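You operate a simulated robot arm through the tools that you are given. There is no shell and no other tool.

You run a simulated robot arm. Do the job below in one go: nothing can be reset, and whatever is moved stays where it is left.

Task
Lead the film clip past the rollers to the pad at T25 and tighten the tension arm.
Fine: switch the sealer off first and slacken the arm; set the brake to Firm at the end. Where these are worked on the way, their far stop is far enough and under half their travel is too little: tension arm.

The check looks at the end state, three seconds after you hand in, the way a careful person would. Anything else that was tipped, shoved, dropped, spilled or broken makes it a failure.

Robot
A 6-joint arm with a two-finger gripper, fixed in place. Base frame: the origin is at the foot of the arm, x ahead of it, y to its left, z up; the work surface is at about z = 0.72. Lengths are in m, angles in degrees, forces in N, time in s.
It reaches about 1.298 m from its shoulder. Its first joint turns from -149.0 to 149.0 degrees. Payload 1.57 kg.
The TCP is the grasp point between the finger pads, 0.021 m short of the fingertips. In the tool frame z runs along the fingers and y along their closing line. The gripper opens to 0.07 m. The gripper's body begins 0.05 m behind the TCP.
Orientation is told as [roll, pitch, yaw] about the base's x, y, z axes, in that order, counted from this pose: with the fingers straight down and closing along the base's y, the tool's x points along the base's -x, its y along +y and its z along -z.

Tools
- The arm moves only by the tool nudge_tool. Its argument "deltas" is a list of rows, each a list of 7 numbers: the shift along the tool's x, y, z in m, then the turn, a rotation vector about the tool's x, y, z in degrees, then the finger opening in m, from 0 to 0.07. In form: [[dx, dy, dz, wx, wy, wz, grip], ...]. A call has 1 to 20 rows; each row shifts and turns the commanded pose from where the row before left it, along the tool's axes as they then stand. A row lasts 0.2 s, in which the tool goes at most 0.05 m and 8.6 degrees; a call with a longer step from one row to the next is refused whole, and so is a gripper value outside its range. Where a pose cannot be reached the arm comes as near as it can. A force on the tool above 40 N (or 10 N above the force at the start of the call, whichever is more), or a blocked arm, ends the call early, and 0.2 s more pass. The fingers move at their own pace and stop on an object; they squeeze with about 30 N. The grip force told is the motor's: it shows also when the fingers shut on nothing. Time passes only in rows, and 0.2 s behind the last, so rows that do not move let the fingers close. The reply holds the time, the measured pose of the TCP, the force on the tool along the base axes, the opening and the grip force, in the units named above and with some noise, with the torque about the TCP (base axes, N m) and any sound that the robot's microphone picked up, and new pictures: "views" is both (left out), scene, wrist or none.
- Cameras (640 x 400 px; columns grow to the right, rows downward): "scene" is fixed at [0.0518, -0.6547, 1.3762]; the picture's right is [0.55, -0.84, 0.00], its down [-0.36, -0.23, -0.90] and it looks along [0.76, 0.49, -0.43] (base axes); focal length 374 px, centre (320, 200). "wrist" rides on the gripper at [0.079, 0.004, -0.081] in the tool frame; the picture's right is [-0.05, 1.00, 0.00], its down [-0.67, -0.04, -0.74] and it looks along [-0.74, -0.04, 0.67] (tool axes); focal length 256 px, centre (320, 200). There is no depth. A picture from a camera that has moved, and an enlarged one, comes with that camera's place and axes in the base frame and with its lens. The place of the scene camera against the robot may be out by one fixed shift of up to 0.025 m in any direction.
- slide_trunk(by): slides the trunk up (or, below 0, down) by that many m; the arm rides with it, the base frame stays. It gives what a move gives, with no picture.
- inspect(camera, box): a new picture of the part [left, top, right, bottom] of that camera's present view, enlarged. No time passes.
- job_done(): hands the job in; it is judged then, once.

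Places have to be worked out from the pictures, the camera data and where the tool is seen. Open the gripper and draw the arm clear of the work before you hand the job in, unless the task says otherwise.

The tools are called as a command line: name --pt "numbers of a row" for each row, then --argument value for the rest, lists and objects as JSON in quotes. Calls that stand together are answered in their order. nudge_tool: Moves the arm, as the interface text tells. Its arguments: {"type":"object","properties":{"deltas":{"type":"array","items":{"type":"array","items":{"type":"number"}}},"views":{"type":"string","enum":["both","scene","wrist","none"]}},"required":["deltas"]} The other tools are called the same way: slide_trunk (by) slides the trunk up or down; inspect (camera, box) takes an enlarged picture of a part of a camera's view; job_done () hands the job in.

At the start:

```text
time: 0.0
eef_pos: [0.6921, -0.3572, 1.2019]
orientation: [0.0, -0.1, -0.1]
force: [0.8, 0.2, -0.2]
ft_torque: [-0.01, 0.02, 0.02]
grip_width: 0.0702
gripper_force: 0.1
trunk travel left (down, up): [-0.883, 0.087]
```

scene: 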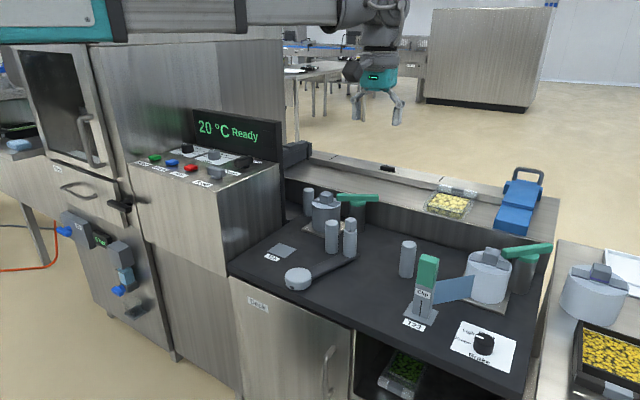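
wrist: 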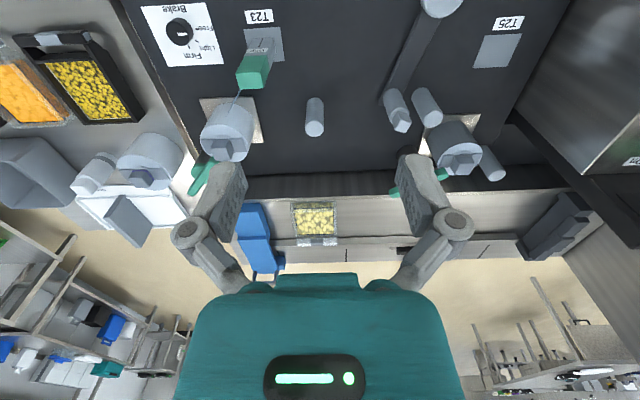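

I start by looking more closely at the scene: the control panel on the left, and the film station on the black table.

inspect --camera "scene" --box '[120, 100, 300, 212]'

inspect --camera "scene" --box '[240, 170, 400, 310]'

inspect --camera "scene" --box '[380, 220, 570, 380]'

inspect --camera "wrist" --box '[120, 0, 540, 220]'

inspect --camera "scene" --box '[40, 180, 200, 340]'

```text
3.56 times, centred on (210, 156) of scene
camera zoom: at [0.0518, -0.6547, 1.3762], right [0.55, -0.84, 0.0], down [-0.36, -0.23, -0.9], along [0.76, 0.49, -0.43], focal length 1329 px, centre (711, 356)
```

zoom: 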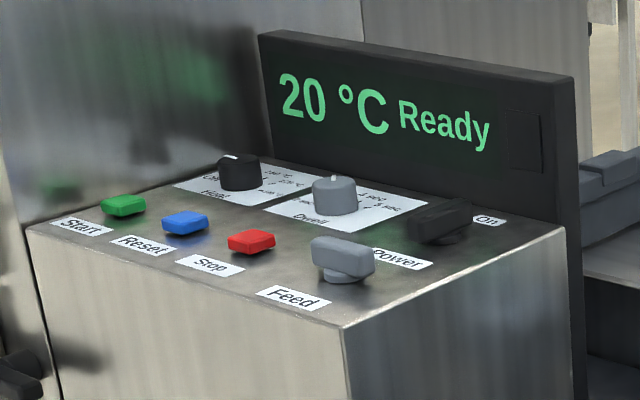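

```text
2.86 times, centred on (320, 240) of scene
camera zoom: at [0.0518, -0.6547, 1.3762], right [0.55, -0.84, 0.0], down [-0.36, -0.23, -0.9], along [0.76, 0.49, -0.43], focal length 1068 px, centre (320, 86)
```

zoom: 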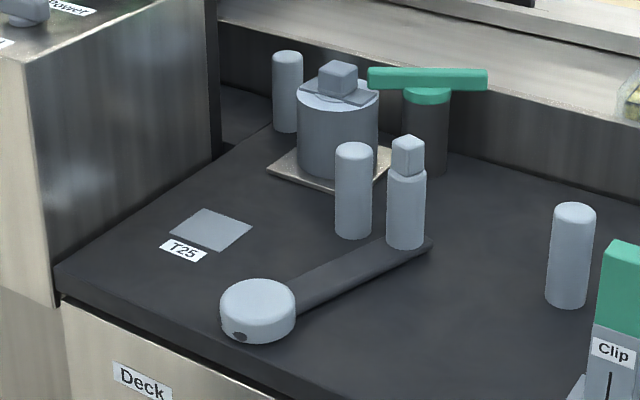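

```text
2.50 times, centred on (475, 300) of scene
camera zoom: at [0.0518, -0.6547, 1.3762], right [0.55, -0.84, 0.0], down [-0.36, -0.23, -0.9], along [0.76, 0.49, -0.43], focal length 934 px, centre (-68, -50)
```

zoom: 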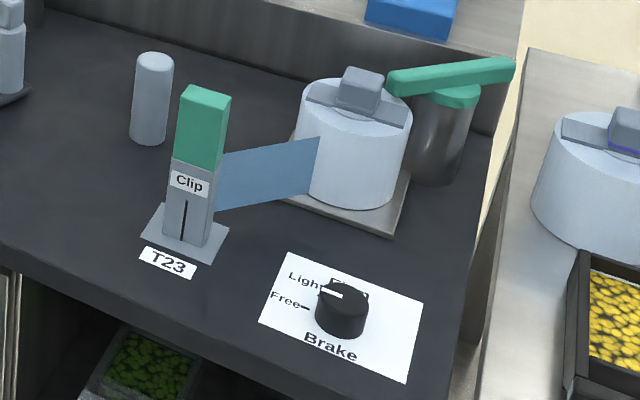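

```text
1.52 times, centred on (330, 110) of wrist
camera zoom: at [0.614, -0.3532, 1.2832], right [0.05, 1.0, 0.0], down [0.67, -0.04, 0.74], along [0.74, -0.04, -0.67], focal length 390 px, centre (305, 337)
```

zoom: 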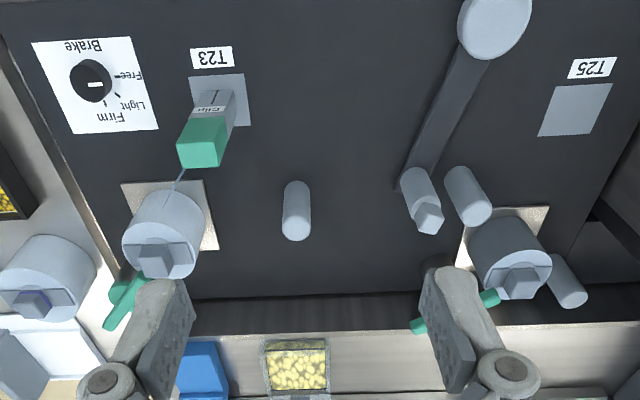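

```text
2.50 times, centred on (120, 260) of scene
camera zoom: at [0.0518, -0.6547, 1.3762], right [0.55, -0.84, 0.0], down [-0.36, -0.23, -0.9], along [0.76, 0.49, -0.43], focal length 934 px, centre (820, 50)
```

zoom: 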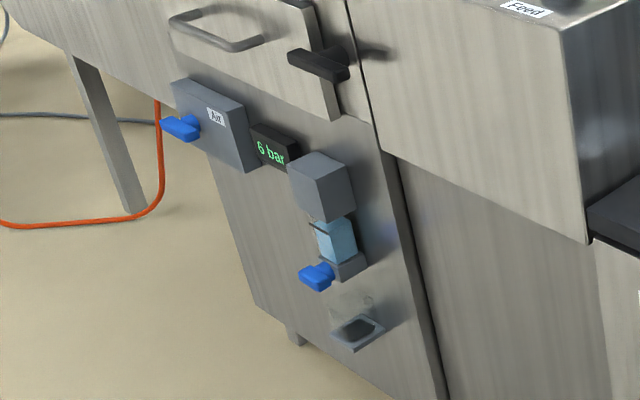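

The deck holds, right to left, the supply reel, the clip at T23, rollers, the tension arm and the T25 pad. The sealer panel is on the left at about z≈0.97. I move over in front of the panel to read the Power switch with the wrist camera.

nudge_tool --pt "0.0112 0.0457 -0.003 0 0 0 0.07" --pt "0.0112 0.0457 -0.003 0 0 0 0.07" --pt "0.0112 0.0457 -0.003 0 0 0 0.07" --pt "0.0112 0.0457 -0.003 0 0 0 0.07" --pt "0.0112 0.0457 -0.003 0 0 0 0.07" --pt "0.0112 0.0457 -0.003 0 0 0 0.07" --pt "0.0112 0.0457 -0.003 0 0 0 0.07" --pt "0.0112 0.0457 -0.003 0 0 0 0.07" --pt "0.0112 0.0457 -0.003 0 0 0 0.07" --pt "0.0112 0.0457 -0.003 0 0 0 0.07" --views "both"

```text
time: 2.2
eef_pos: [0.5771, 0.1024, 1.2017]
orientation: [0.0, -0.1, -0.1]
force: [-0.5, 0.3, 0.3]
ft_torque: [-0.03, 0.01, -0.02]
grip_width: 0.0699
gripper_force: 0.0
out of reach, approached as far as the arm can: row 2, 3, 5, 6, 8, 10
trunk travel left (down, up): [-0.883, 0.087]
camera wrist: at [0.4991, 0.1059, 1.2833], right [0.05, 1.0, 0.0], down [0.67, -0.04, 0.74], along [0.74, -0.04, -0.67], focal length 256 px, centre (320, 200)
```

scene: 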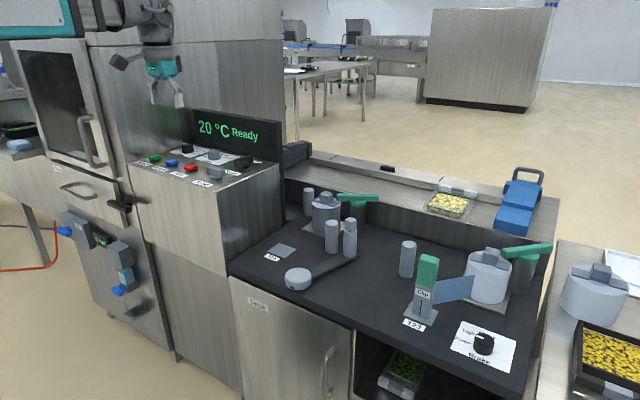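
wrist: 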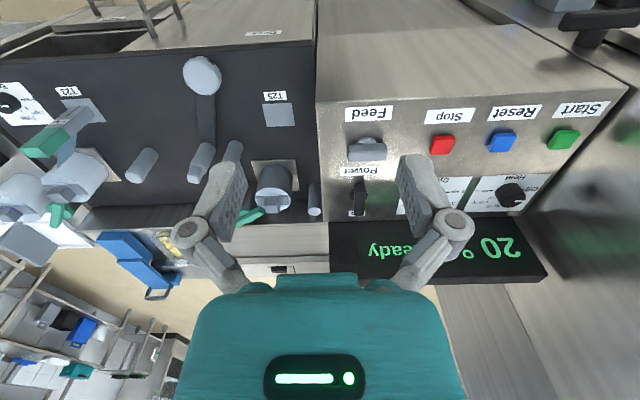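

The panel is in view; I enlarge the Power knob and the surrounding labels.

inspect --camera "wrist" --box '[310, 90, 430, 230]'

inspect --camera "wrist" --box '[0, 40, 330, 230]'

inspect --camera "scene" --box '[195, 110, 295, 190]'

```text
2.86 times, centred on (370, 160) of wrist
camera zoom: at [0.4991, 0.1059, 1.2833], right [0.05, 1.0, 0.0], down [0.67, -0.04, 0.74], along [0.74, -0.04, -0.67], focal length 731 px, centre (177, 314)
```

zoom: 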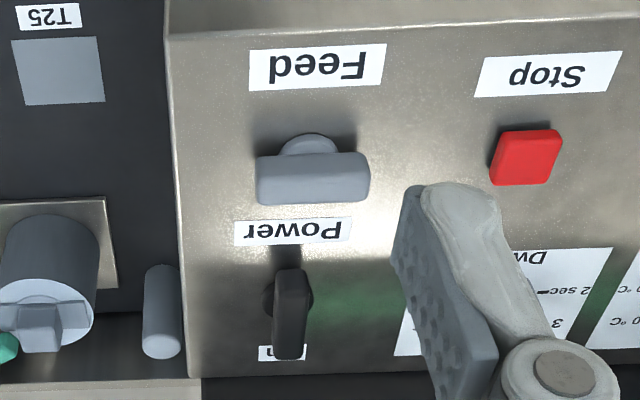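

```text
1.94 times, centred on (165, 135) of wrist
camera zoom: at [0.4991, 0.1059, 1.2833], right [0.05, 1.0, 0.0], down [0.67, -0.04, 0.74], along [0.74, -0.04, -0.67], focal length 496 px, centre (621, 326)
```

zoom: 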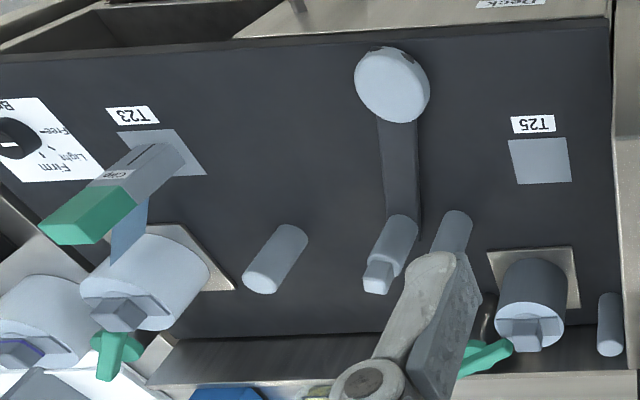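

```text
5.00 times, centred on (245, 150) of scene
camera zoom: at [0.0518, -0.6547, 1.3762], right [0.55, -0.84, 0.0], down [-0.36, -0.23, -0.9], along [0.76, 0.49, -0.43], focal length 1868 px, centre (695, 450)
```

zoom: 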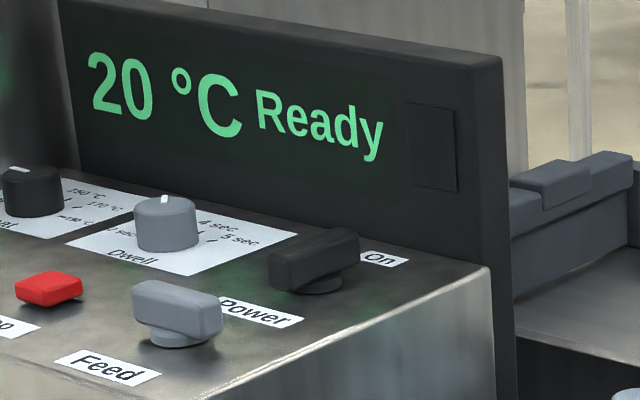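

The Power handle stands toward "On" at the back; the wrist ray puts it near (0.83, 0.157, 0.98). A finger hides part of the plate, so I move closer and centre it to find the Off position.

nudge_tool --pt "-0.0207 0.0133 0.018 0 0 0 0.07" --pt "-0.0207 0.0133 0.018 0 0 0 0.07" --pt "-0.0207 0.0133 0.018 0 0 0 0.07" --pt "-0.0207 0.0133 0.018 0 0 0 0.07" --views "wrist"

inspect --camera "wrist" --box '[240, 80, 400, 240]'

```text
time: 3.2
eef_pos: [0.6624, 0.1527, 1.2015]
orientation: [0.0, 0.0, -0.1]
force: [-0.1, -0.6, 0.8]
ft_torque: [-0.02, 0.0, -0.02]
grip_width: 0.0699
gripper_force: 0.1
out of reach, approached as far as the arm can: row 1, 2, 3, 4
trunk travel left (down, up): [-0.883, 0.087]
camera wrist: at [0.5844, 0.1569, 1.283], right [0.05, 1.0, 0.0], down [0.67, -0.04, 0.74], along [0.74, -0.04, -0.67], focal length 256 px, centre (320, 200)
```

wrist: 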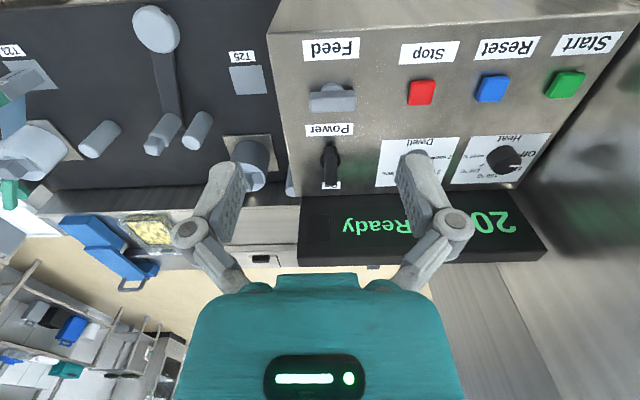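

```text
2.50 times, centred on (320, 160) of wrist
camera zoom: at [0.5844, 0.1569, 1.283], right [0.05, 1.0, 0.0], down [0.67, -0.04, 0.74], along [0.74, -0.04, -0.67], focal length 640 px, centre (320, 300)
```

zoom: 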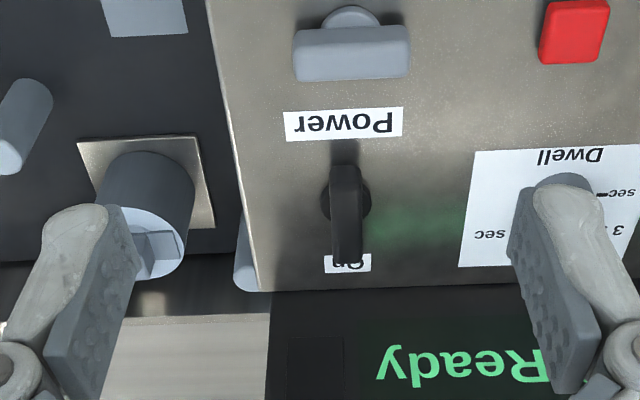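

The arm could not go lower from here, so the trunk must come down. Before that I look closer at the Power knob for an Off mark.

inspect --camera "wrist" --box '[290, 110, 380, 200]'

inspect --camera "scene" --box '[220, 140, 280, 190]'

inspect --camera "wrist" --box '[0, 0, 300, 200]'

```text
4.44 times, centred on (335, 155) of wrist
camera zoom: at [0.5844, 0.1569, 1.283], right [0.05, 1.0, 0.0], down [0.67, -0.04, 0.74], along [0.74, -0.04, -0.67], focal length 1138 px, centre (253, 400)
```

zoom: 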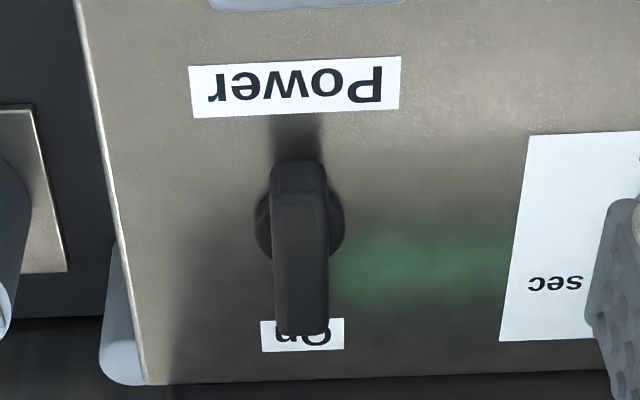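

```text
8.00 times, centred on (250, 165) of scene
camera zoom: at [0.0518, -0.6547, 1.3762], right [0.55, -0.84, 0.0], down [-0.36, -0.23, -0.9], along [0.76, 0.49, -0.43], focal length 2989 px, centre (880, 480)
```

zoom: 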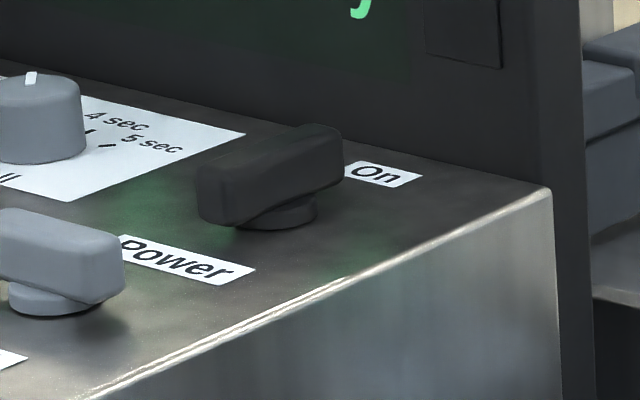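

```text
2.00 times, centred on (150, 100) of wrist
camera zoom: at [0.5844, 0.1569, 1.283], right [0.05, 1.0, 0.0], down [0.67, -0.04, 0.74], along [0.74, -0.04, -0.67], focal length 512 px, centre (660, 400)
```

zoom: 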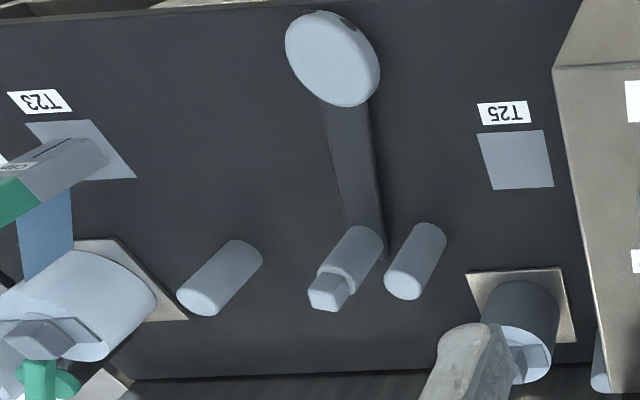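

Only an "On" label is visible, so Off is a turn away from it. Both earlier calls left z unchanged at 1.20, which suggests the arm itself may not move vertically. I test that with a small downward step before planning any approach.

nudge_tool --pt "0 0 0.02 0 0 0 0.07" --pt "0 0 0.02 0 0 0 0.07" --views "none"

slide_trunk --by -0.05

```text
time: 3.8
eef_pos: [0.6621, 0.1535, 1.2022]
orientation: [0.1, 0.0, 0.1]
force: [-0.1, 0.8, 0.6]
ft_torque: [0.01, -0.01, 0.03]
grip_width: 0.0697
gripper_force: 0.1
out of reach, approached as far as the arm can: row 1, 2
trunk travel left (down, up): [-0.883, 0.087]
```

```text
time: 4.7
eef_pos: [0.6618, 0.1535, 1.1526]
orientation: [-0.1, 0.0, 0.1]
force: [0.0, 0.3, 0.9]
ft_torque: [-0.02, 0.0, -0.01]
grip_width: 0.07
gripper_force: 0.0
trunk travel left (down, up): [-0.833, 0.137]
```

Confirmed: height comes only from the trunk, and x, y and yaw from the arm. I move over the Power knob at (0.845, 0.159), staying at z≈1.15.

nudge_tool --pt "-0.0457 0.0014 0 0 0 0 0.07" --pt "-0.0457 0.0014 0 0 0 0 0.07" --pt "-0.0457 0.0014 0 0 0 0 0.07" --pt "-0.0457 0.0014 0 0 0 0 0.07" --views "both"

```text
time: 5.7
eef_pos: [0.8482, 0.1608, 1.1504]
orientation: [0.1, 0.0, 0.0]
force: [0.6, 0.1, -0.3]
ft_torque: [0.0, -0.01, 0.0]
grip_width: 0.07
gripper_force: 0.0
trunk travel left (down, up): [-0.833, 0.137]
camera wrist: at [0.7693, 0.164, 1.2327], right [0.05, 1.0, 0.0], down [0.67, -0.04, 0.74], along [0.74, -0.04, -0.67], focal length 256 px, centre (320, 200)
```

scene: 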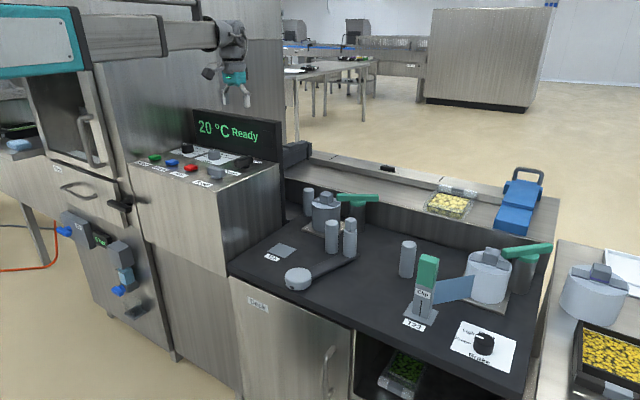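
wrist: 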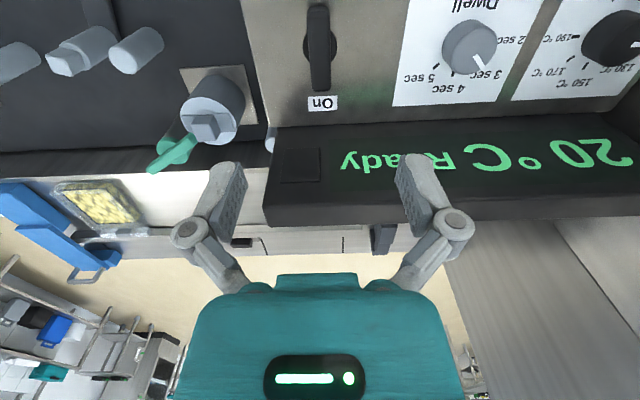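

The handle projects to (0.8456, 0.1604), right under the TCP. I lower in two stages, first by 0.11, and check clearance.

slide_trunk --by -0.11

nudge_tool --pt "0.0025 0 0 0 0 0 0.07" --views "both"

```text
time: 7.1
eef_pos: [0.8452, 0.1609, 1.0418]
orientation: [0.0, 0.0, 0.0]
force: [0.4, 0.2, -0.3]
ft_torque: [0.0, 0.02, -0.01]
grip_width: 0.0697
gripper_force: 0.1
trunk travel left (down, up): [-0.723, 0.247]
```

```text
time: 7.5
eef_pos: [0.8442, 0.1599, 1.0421]
orientation: [0.0, 0.0, 0.0]
force: [0.6, 0.6, -0.9]
ft_torque: [-0.02, -0.02, -0.01]
grip_width: 0.07
gripper_force: 0.2
trunk travel left (down, up): [-0.723, 0.247]
camera wrist: at [0.7651, 0.1641, 1.1232], right [0.05, 1.0, 0.0], down [0.67, -0.04, 0.74], along [0.74, -0.04, -0.67], focal length 256 px, centre (320, 200)
```

scene: 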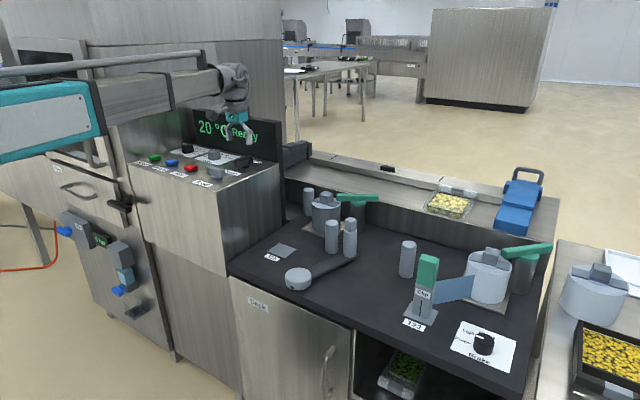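
wrist: 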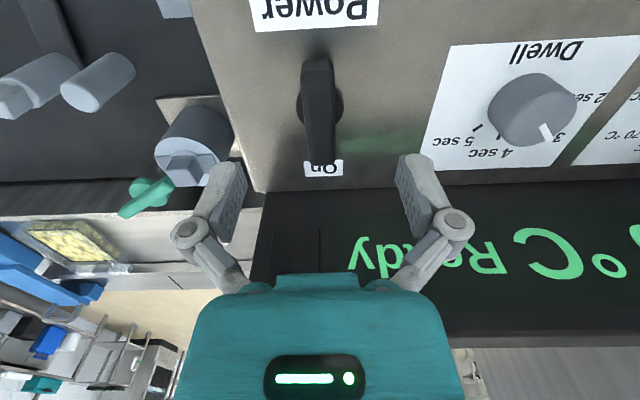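

The handle's centre is at about x=0.847, y=0.160 with its top at z≈0.985. I shift 3 mm forward, lower to z≈0.986, and check before closing.

nudge_tool --pt "-0.003 0.0005 0 0 0 0 0.07" --views "none"

slide_trunk --by -0.056

nudge_tool --pt "0 0 0 0 0 0 0.05" --views "both"

```text
time: 7.9
eef_pos: [0.847, 0.161, 1.0425]
orientation: [0.1, 0.0, 0.0]
force: [0.1, -0.6, 0.6]
ft_torque: [0.02, 0.01, 0.02]
grip_width: 0.0699
gripper_force: 0.0
trunk travel left (down, up): [-0.723, 0.247]
```

```text
time: 8.9
eef_pos: [0.8477, 0.1613, 0.9866]
orientation: [0.1, 0.1, 0.0]
force: [-0.5, 1.2, -0.2]
ft_torque: [0.0, -0.03, 0.0]
grip_width: 0.0702
gripper_force: 0.0
trunk travel left (down, up): [-0.667, 0.303]
```

```text
time: 9.3
eef_pos: [0.8464, 0.1616, 0.9856]
orientation: [0.0, 0.0, 0.0]
force: [0.0, -1.0, 0.5]
ft_torque: [0.0, 0.0, 0.0]
grip_width: 0.0499
gripper_force: 0.1
trunk travel left (down, up): [-0.667, 0.303]
camera wrist: at [0.7682, 0.1644, 1.0672], right [0.05, 1.0, 0.0], down [0.67, -0.04, 0.74], along [0.74, -0.04, -0.67], focal length 256 px, centre (320, 200)
```

scene: 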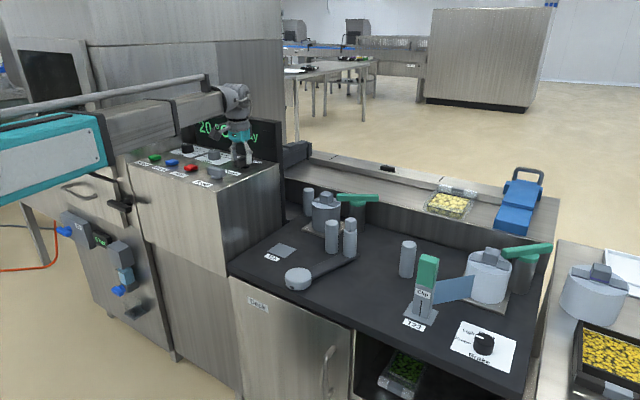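
wrist: 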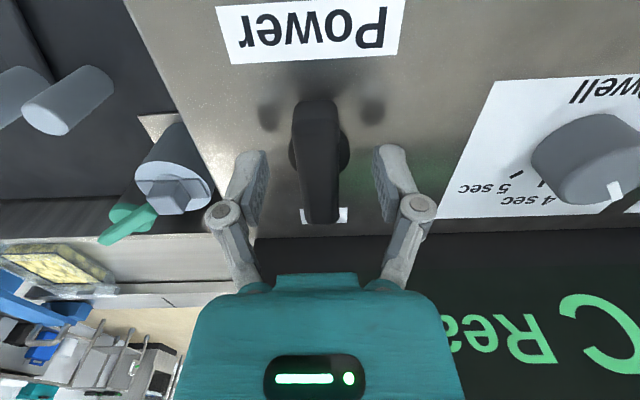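

The handle is centred between the fingers. I close on it.

nudge_tool --pt "0 0 0 0 0 0 0.01" --pt "0 0 0 0 0 0 0.01" --pt "0 0 0 0 0 0 0.01" --views "wrist"

```text
time: 10.1
eef_pos: [0.847, 0.1594, 0.9854]
orientation: [0.0, 0.0, 0.0]
force: [0.8, -5.3, 2.5]
ft_torque: [-0.18, -0.06, -0.04]
grip_width: 0.0199
gripper_force: 32.7
trunk travel left (down, up): [-0.667, 0.303]
camera wrist: at [0.7681, 0.1636, 1.0673], right [0.05, 1.0, 0.0], down [0.67, -0.04, 0.74], along [0.74, -0.04, -0.67], focal length 256 px, centre (320, 200)
```

wrist: 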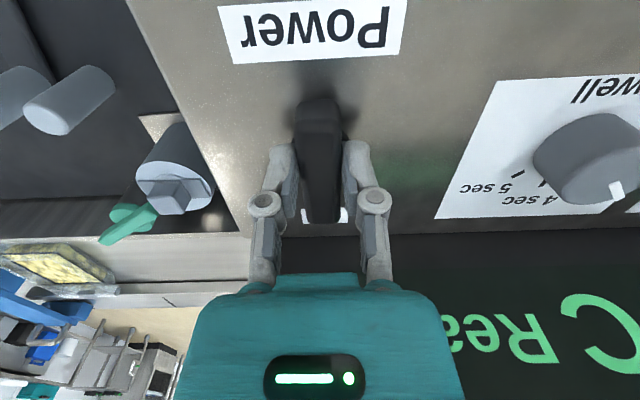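

I have it (width 0.0199). I test turning counter-clockwise seen from above by about 12°, with a small centring shift, and watch the torque.

nudge_tool --pt "0 -0.0015 0 0 0 0 0.01" --pt "0 0 0 0 0 -6 0.01" --pt "0 0 0 0 0 -6 0.01" --views "both"

```text
time: 10.9
eef_pos: [0.8459, 0.159, 0.9857]
orientation: [-0.1, 0.0, 12.1]
force: [0.7, 1.0, 0.3]
ft_torque: [0.08, 0.06, -0.97]
grip_width: 0.0231
gripper_force: 32.3
trunk travel left (down, up): [-0.667, 0.303]
camera wrist: at [0.769, 0.1467, 1.0671], right [-0.16, 0.99, 0.0], down [0.66, 0.1, 0.74], along [0.74, 0.12, -0.67], focal length 256 px, centre (320, 200)
```

scene: 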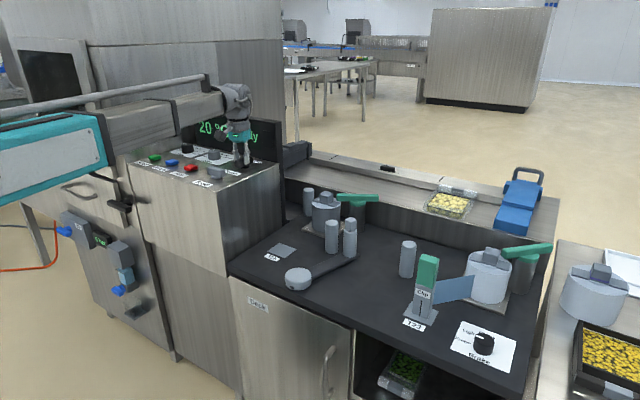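
wrist: 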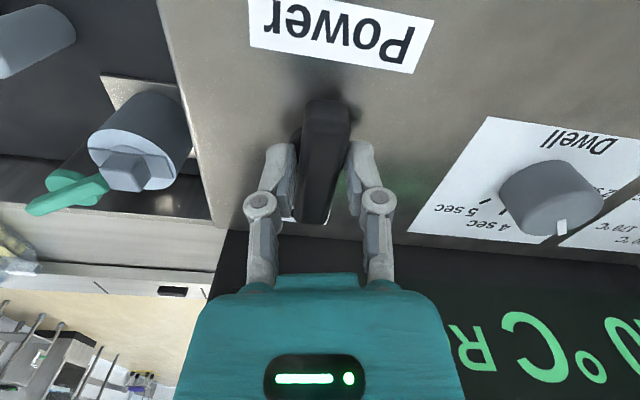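

The handle resisted (−0.97 N·m, fingers spread to 0.0231), so this direction is the stop. I turn back and then the other way, clockwise from above.

nudge_tool --pt "0 0 0 0 0 6 0.01" --pt "0 0 0 0 0 6 0.01" --pt "0 0 0 0 0 6 0.01" --pt "0 0 0 0 0 6 0.01" --views "both"

```text
time: 11.9
eef_pos: [0.8463, 0.1624, 0.9852]
orientation: [0.1, 0.0, -12.0]
force: [-3.1, 14.9, 0.5]
ft_torque: [0.23, -0.09, 0.12]
grip_width: 0.0199
gripper_force: 32.1
trunk travel left (down, up): [-0.667, 0.303]
camera wrist: at [0.7707, 0.1816, 1.0673], right [0.26, 0.97, 0.0], down [0.64, -0.17, 0.74], along [0.72, -0.19, -0.67], focal length 256 px, centre (320, 200)
```

scene: 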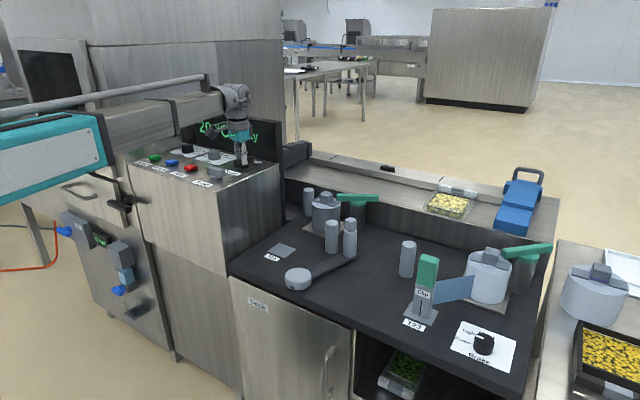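
wrist: 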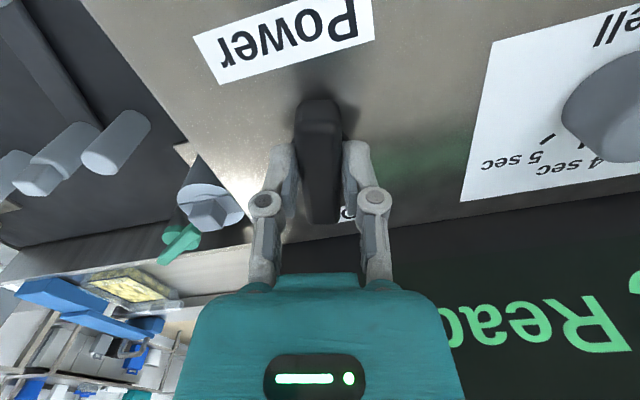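

It turns this way (12° done, low torque). The sideways force of 15 N suggests the knob axis lies slightly ahead of the TCP, so I relieve that and continue on a small arc.

nudge_tool --pt "0 0.003 0 0 0 0 0.01" --pt "0 0.001 0 0 0 6 0.01" --pt "0 0.001 0 0 0 6 0.01" --views "wrist"

```text
time: 12.7
eef_pos: [0.8465, 0.1626, 0.9856]
orientation: [-0.1, 0.1, -24.0]
force: [-8.2, 0.4, -6.8]
ft_torque: [0.1, 0.7, -0.02]
grip_width: 0.0199
gripper_force: 31.8
trunk travel left (down, up): [-0.667, 0.303]
camera wrist: at [0.7775, 0.1993, 1.0673], right [0.46, 0.89, 0.0], down [0.59, -0.3, 0.74], along [0.66, -0.34, -0.67], focal length 256 px, centre (320, 200)
```

wrist: 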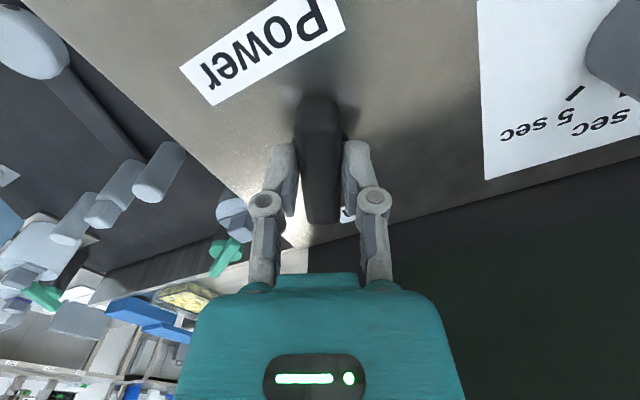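

The display has gone dark at 24°, but I want the switch at its proper Off stop, so I keep turning and watch the torque.

nudge_tool --pt "0.001 0.0005 0 0 0 6 0.01" --pt "0.0005 0.0005 0 0 0 6 0.01" --pt "0 0.0005 0 0 0 6 0.01" --pt "0 0.0005 0 0 0 6 0.01" --views "both"

```text
time: 13.7
eef_pos: [0.8491, 0.1657, 0.9854]
orientation: [0.2, -0.1, -48.2]
force: [12.9, -0.8, 10.3]
ft_torque: [-0.04, -0.15, 0.1]
grip_width: 0.02
gripper_force: 31.8
trunk travel left (down, up): [-0.667, 0.303]
camera wrist: at [0.7999, 0.2276, 1.0671], right [0.78, 0.63, 0.0], down [0.42, -0.52, 0.75], along [0.47, -0.58, -0.67], focal length 256 px, centre (320, 200)
```

scene: 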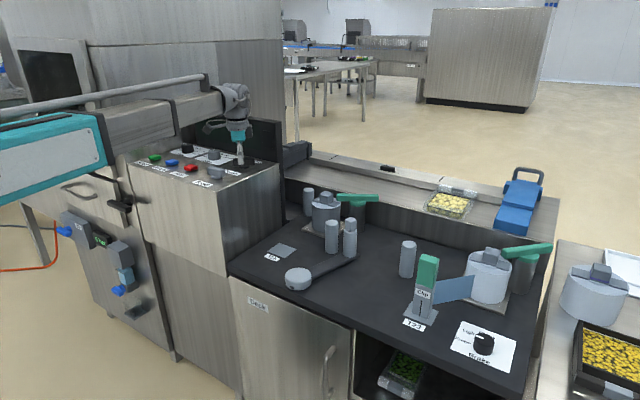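
wrist: 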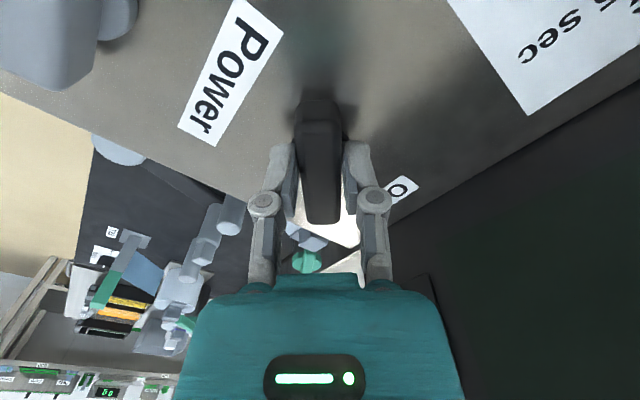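

Display is off; the axis works out to about (0.855, 0.159) with the TCP 9 mm off it. I ease the x force and continue turning along that arc.

nudge_tool --pt "-0.002 0.0022 0 0 0 0 0.01" --pt "0 0.0009 0 0 0 6 0.01" --pt "0 0.0009 0 0 0 6 0.01" --views "none"

nudge_tool --pt "0 0.0009 0 0 0 6 0.01" --pt "0 0.0009 0 0 0 6 0.01" --views "none"

```text
time: 14.5
eef_pos: [0.8511, 0.1686, 0.9854]
orientation: [0.0, 0.0, -60.1]
force: [-1.5, -1.9, -0.3]
ft_torque: [-0.63, -0.25, -0.04]
grip_width: 0.0201
gripper_force: 31.8
trunk travel left (down, up): [-0.667, 0.303]
```

```text
time: 15.1
eef_pos: [0.8527, 0.1696, 0.9864]
orientation: [-0.1, 0.0, -72.1]
force: [-6.9, -2.3, -5.1]
ft_torque: [-0.47, -0.03, -0.08]
grip_width: 0.0198
gripper_force: 31.6
trunk travel left (down, up): [-0.667, 0.303]
```

Still turning freely at 72° with low z-torque. I go on toward 90° in small steps.

nudge_tool --pt "0 0.0009 0 0 0 6 0.01" --pt "0 0.0009 0 0 0 6 0.01" --pt "0 0.0009 0 0 0 5 0.01" --views "wrist"

```text
time: 15.9
eef_pos: [0.8539, 0.1687, 0.9863]
orientation: [0.0, 0.0, -89.2]
force: [-17.0, -5.0, -14.5]
ft_torque: [0.46, 0.25, -0.23]
grip_width: 0.0199
gripper_force: 32.3
trunk travel left (down, up): [-0.667, 0.303]
camera wrist: at [0.859, 0.2473, 1.0673], right [1.0, -0.04, 0.0], down [-0.02, -0.67, 0.74], along [-0.03, -0.74, -0.67], focal length 256 px, centre (320, 200)
```

wrist: 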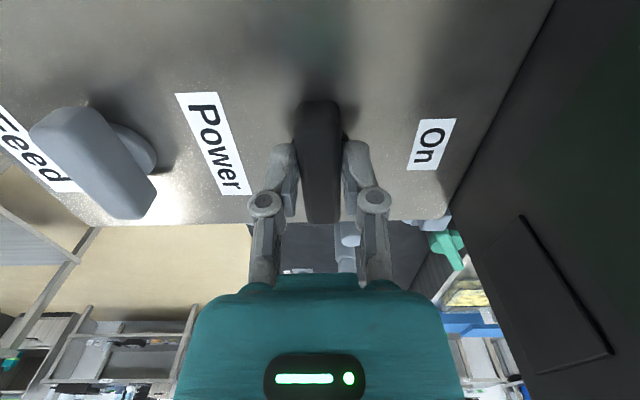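

Now at −89° with 17 N in x. I relieve that and probe 6° further for the stop.

nudge_tool --pt "0 -0.0035 0 0 0 0 0.01" --pt "0 0 0 0 0 3 0.01" --pt "0 0 0 0 0 3 0.01" --views "none"

```text
time: 16.7
eef_pos: [0.8559, 0.1691, 0.985]
orientation: [0.2, 0.1, -95.0]
force: [12.4, 2.6, 10.4]
ft_torque: [-0.12, -0.34, 0.78]
grip_width: 0.0213
gripper_force: 32.5
trunk travel left (down, up): [-0.667, 0.303]
```

The stop is reached at about −90°: Off. I turn back 5° to unload, open, and then raise the trunk.

nudge_tool --pt "0 0 0 0 0 -5 0.01" --pt "0 0 0 0 0 0 0.05" --pt "0 0 0 0 0 0 0.05" --pt "0 0 0 0 0 0 0.05" --views "wrist"

slide_trunk --by 0.165

```text
time: 17.7
eef_pos: [0.8523, 0.1669, 0.9868]
orientation: [-0.1, 0.0, -89.9]
force: [0.2, 0.2, 0.9]
ft_torque: [-0.01, 0.0, 0.0]
grip_width: 0.05
gripper_force: 0.1
trunk travel left (down, up): [-0.667, 0.303]
camera wrist: at [0.8578, 0.2471, 1.0671], right [1.0, -0.05, 0.0], down [-0.04, -0.67, 0.74], along [-0.04, -0.74, -0.67], focal length 256 px, centre (320, 200)
```

wrist: 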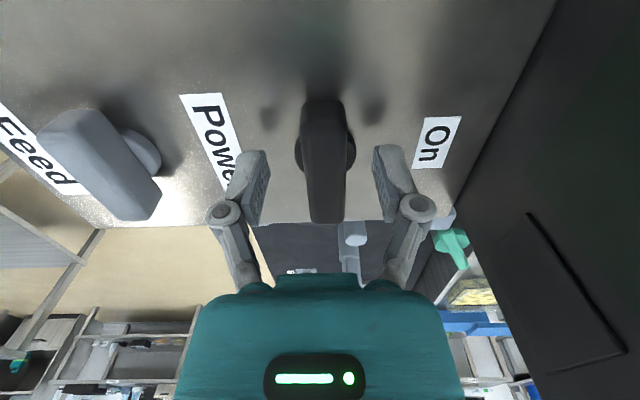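

```text
time: 19.6
eef_pos: [0.8527, 0.1685, 1.1509]
orientation: [0.0, 0.0, -90.0]
force: [0.3, -0.3, 0.0]
ft_torque: [0.0, 0.02, 0.04]
grip_width: 0.0499
gripper_force: 0.0
trunk travel left (down, up): [-0.832, 0.138]
```

The sealer is off. I move out over the deck (still looking toward −y) to study the tension arm, rollers and clip from the left side.

nudge_tool --pt "-0.045 -0.01 0 0 0 0 0.07" --pt "-0.045 -0.01 0 0 0 0 0.07" --pt "-0.045 -0.01 0 0 0 0 0.07" --views "both"

inspect --camera "wrist" --box '[200, 0, 480, 180]'

```text
time: 20.4
eef_pos: [0.8227, 0.0338, 1.1514]
orientation: [0.0, -0.1, -90.0]
force: [0.1, 0.0, -0.1]
ft_torque: [-0.02, -0.01, -0.02]
grip_width: 0.0702
gripper_force: 0.0
trunk travel left (down, up): [-0.832, 0.138]
camera wrist: at [0.8283, 0.1122, 1.2323], right [1.0, -0.05, 0.0], down [-0.04, -0.67, 0.74], along [-0.04, -0.74, -0.67], focal length 256 px, centre (320, 200)
```

scene: 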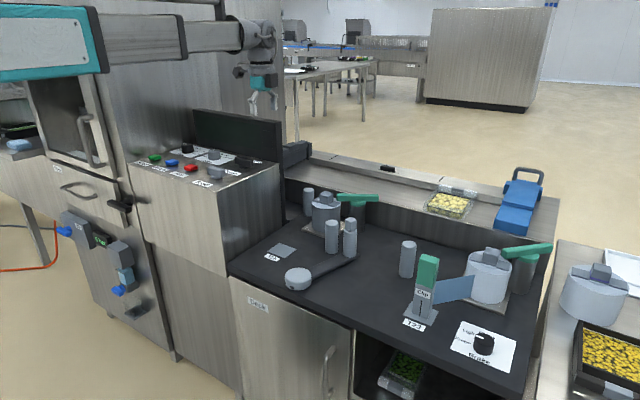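
wrist: 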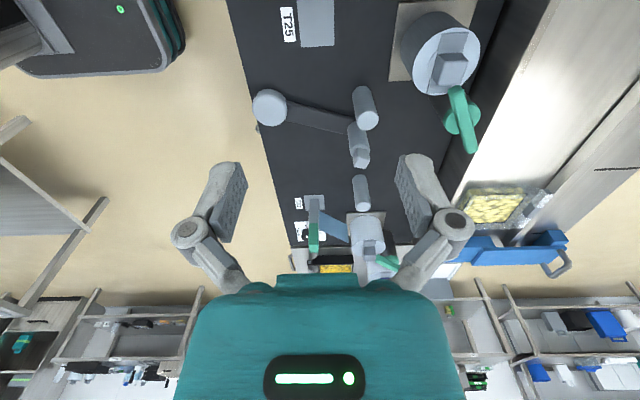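

```text
2.22 times, centred on (340, 90) of wrist
camera zoom: at [0.8283, 0.1122, 1.2323], right [1.0, -0.05, 0.0], down [-0.04, -0.67, 0.74], along [-0.04, -0.74, -0.67], focal length 569 px, centre (276, 444)
```

zoom: 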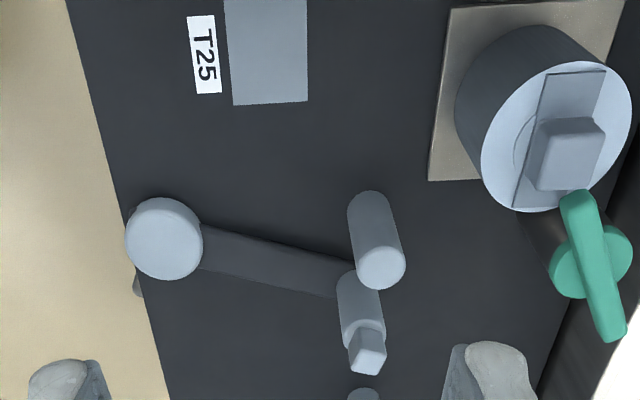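

Positions so far on the deck: T25 pad (0.812, −0.009), roller B (0.902, −0.132), dancer roller (0.894, −0.211), arm pivot (0.709, −0.147). I turn the tool back to yaw 0 and drop lower for close views before deciding the film path and the slack direction.

nudge_tool --pt "0 0 0 0 0 -8.2 0.07" --pt "0 0 0 0 0 -8.2 0.07" --pt "0 0 0 0 0 -8.2 0.07" --pt "0 0 0 0 0 -8.2 0.07" --pt "0 0 0 0 0 -8.2 0.07" --pt "0 0 0 0 0 -8.2 0.07" --pt "0 0 0 0 0 -8.2 0.07" --pt "0 0 0 0 0 -8.2 0.07" --pt "0 0 0 0 0 -8.2 0.07" --pt "0 0 0 0 0 -8.2 0.07" --pt "0 0 0 0 0 -8.0 0.07" --pt "0.04 -0.03 0 0 0 0 0.07" --pt "0.04 -0.03 0 0 0 0 0.07" --pt "0.04 -0.04 0 0 0 0 0.07" --pt "0.03 -0.045 0 0 0 0 0.07" --pt "0.0 -0.048 0 0 0 0 0.07" --views "none"

slide_trunk --by -0.1

nudge_tool --pt "0 0 0 0 0 0 0.07" --views "both"

```text
refused: row 14 steps farther than a row can; nothing moved
```

```text
time: 21.7
eef_pos: [0.8231, 0.0334, 1.0497]
orientation: [0.0, -0.1, -89.9]
force: [0.1, -0.5, 0.7]
ft_torque: [-0.01, 0.0, 0.0]
grip_width: 0.0699
gripper_force: 0.1
trunk travel left (down, up): [-0.732, 0.238]
```

```text
time: 22.1
eef_pos: [0.8229, 0.0337, 1.0497]
orientation: [0.0, 0.0, -90.0]
force: [0.3, 0.4, 1.1]
ft_torque: [-0.04, -0.01, 0.0]
grip_width: 0.0697
gripper_force: 0.1
trunk travel left (down, up): [-0.732, 0.238]
camera wrist: at [0.8288, 0.1125, 1.1322], right [1.0, -0.05, 0.0], down [-0.04, -0.67, 0.74], along [-0.04, -0.74, -0.67], focal length 256 px, centre (320, 200)
```

scene: 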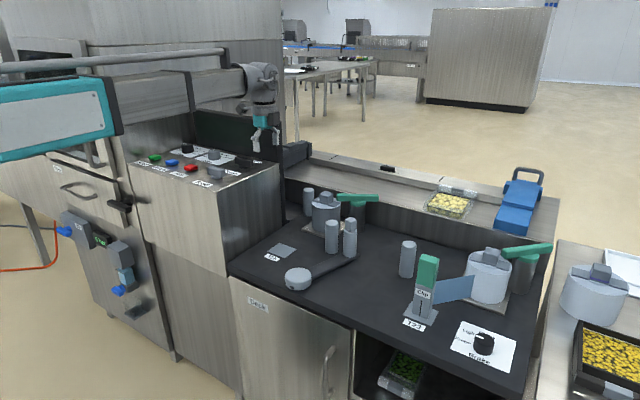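
wrist: 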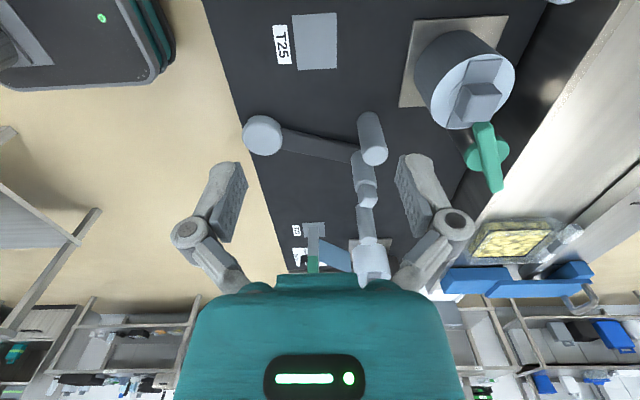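

That move was refused for one long row, and only the trunk dropped, which is fine here. I redo it with shorter steps.

inspect --camera "wrist" --box '[230, 0, 530, 190]'

nudge_tool --pt "0 0 0 0 0 -8.2 0.07" --pt "0 0 0 0 0 -8.2 0.07" --pt "0 0 0 0 0 -8.2 0.07" --pt "0 0 0 0 0 -8.2 0.07" --pt "0 0 0 0 0 -8.2 0.07" --pt "0 0 0 0 0 -8.2 0.07" --pt "0 0 0 0 0 -8.2 0.07" --pt "0 0 0 0 0 -8.2 0.07" --pt "0 0 0 0 0 -8.2 0.07" --pt "0 0 0 0 0 -8.2 0.07" --pt "0 0 0 0 0 -8.0 0.07" --pt "0.03 -0.035 0 0 0 0 0.07" --pt "0.03 -0.035 0 0 0 0 0.07" --pt "0.03 -0.035 0 0 0 0 0.07" --pt "0.03 -0.035 0 0 0 0 0.07" --pt "0.03 -0.035 0 0 0 0 0.07" --pt "0.03 -0.035 0 0 0 0 0.07" --views "both"

inspect --camera "wrist" --box '[100, 0, 540, 230]'

```text
2.11 times, centred on (380, 95) of wrist
camera zoom: at [0.8288, 0.1125, 1.1322], right [1.0, -0.05, 0.0], down [-0.04, -0.67, 0.74], along [-0.04, -0.74, -0.67], focal length 539 px, centre (194, 421)
```

zoom: 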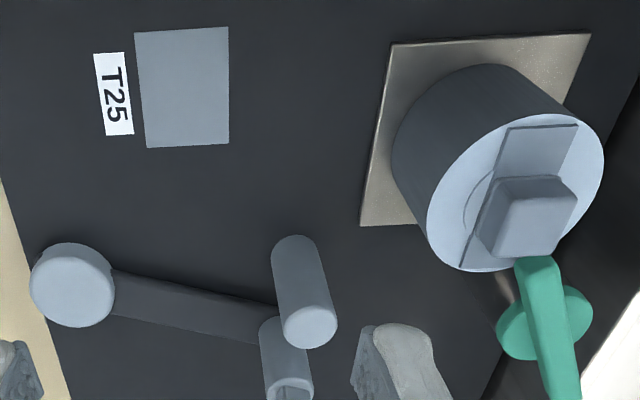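

```text
time: 25.7
eef_pos: [0.6434, -0.1775, 1.0503]
orientation: [0.0, 0.0, 0.0]
force: [0.2, 0.6, -0.7]
ft_torque: [-0.03, -0.01, 0.0]
grip_width: 0.0699
gripper_force: 0.0
trunk travel left (down, up): [-0.732, 0.238]
camera wrist: at [0.5648, -0.1733, 1.1324], right [0.05, 1.0, 0.0], down [0.67, -0.04, 0.74], along [0.74, -0.04, -0.67], focal length 256 px, centre (320, 200)
```

scene: 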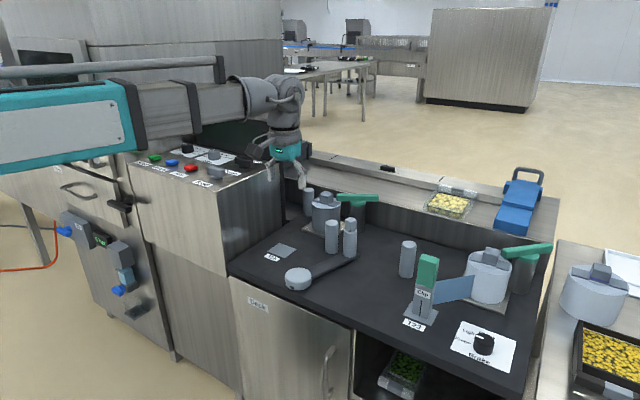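
wrist: 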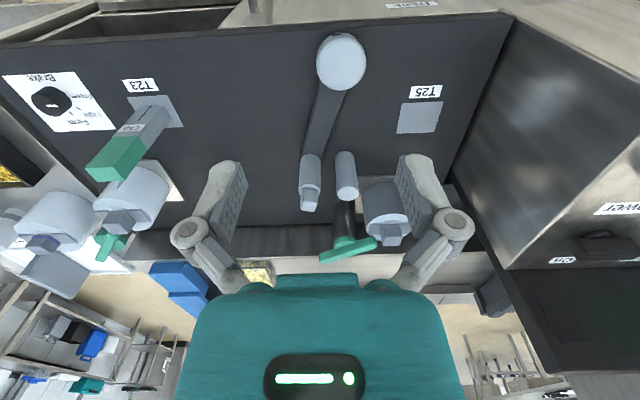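

```text
1.45 times, centred on (320, 115) of wrist
camera zoom: at [0.5648, -0.1733, 1.1324], right [0.05, 1.0, 0.0], down [0.67, -0.04, 0.74], along [0.74, -0.04, -0.67], focal length 372 px, centre (320, 324)
```

zoom: 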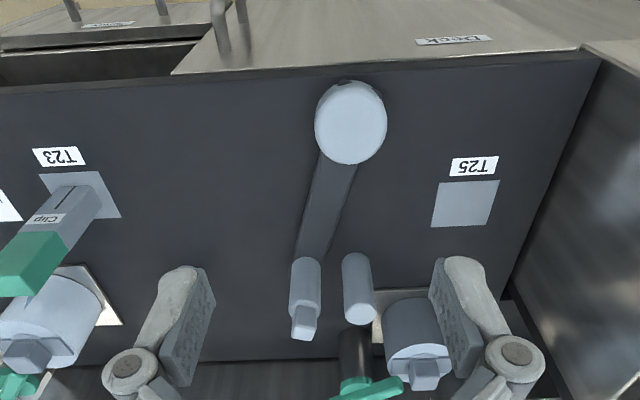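

I zoom on the pivot/dancer and on the clip/reel/brake areas.

inspect --camera "wrist" --box '[270, 20, 420, 220]'

inspect --camera "wrist" --box '[0, 50, 220, 260]'

inspect --camera "scene" --box '[270, 200, 370, 300]'

```text
2.00 times, centred on (345, 120) of wrist
camera zoom: at [0.5648, -0.1733, 1.1324], right [0.05, 1.0, 0.0], down [0.67, -0.04, 0.74], along [0.74, -0.04, -0.67], focal length 512 px, centre (270, 360)
```

zoom: 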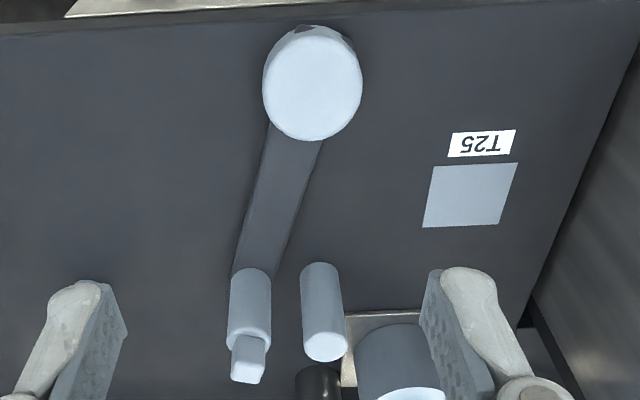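

```text
1.90 times, centred on (110, 155) of wrist
camera zoom: at [0.5648, -0.1733, 1.1324], right [0.05, 1.0, 0.0], down [0.67, -0.04, 0.74], along [0.74, -0.04, -0.67], focal length 488 px, centre (720, 286)
```

zoom: 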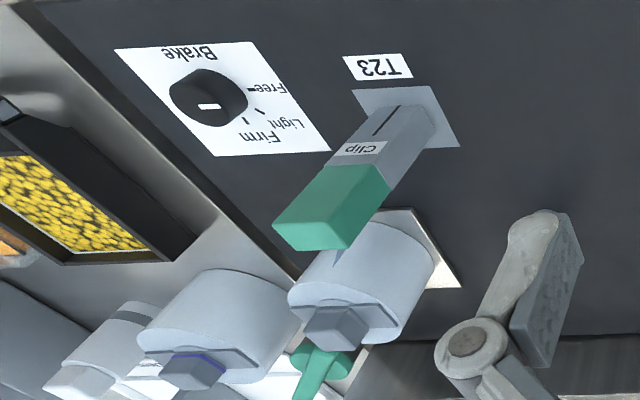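

```text
4.00 times, centred on (320, 250) of scene
camera zoom: at [0.0518, -0.6547, 1.3762], right [0.55, -0.84, 0.0], down [-0.36, -0.23, -0.9], along [0.76, 0.49, -0.43], focal length 1495 px, centre (320, 0)
```

zoom: 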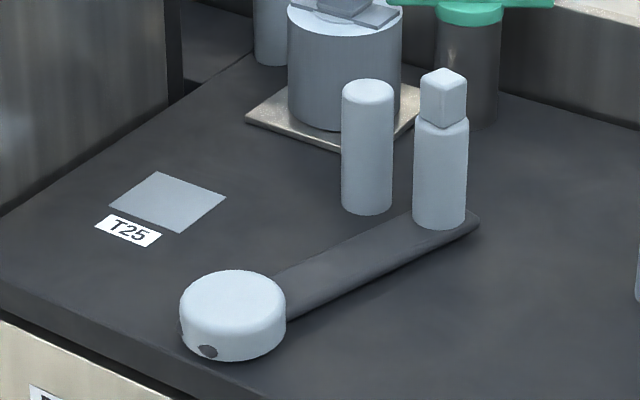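

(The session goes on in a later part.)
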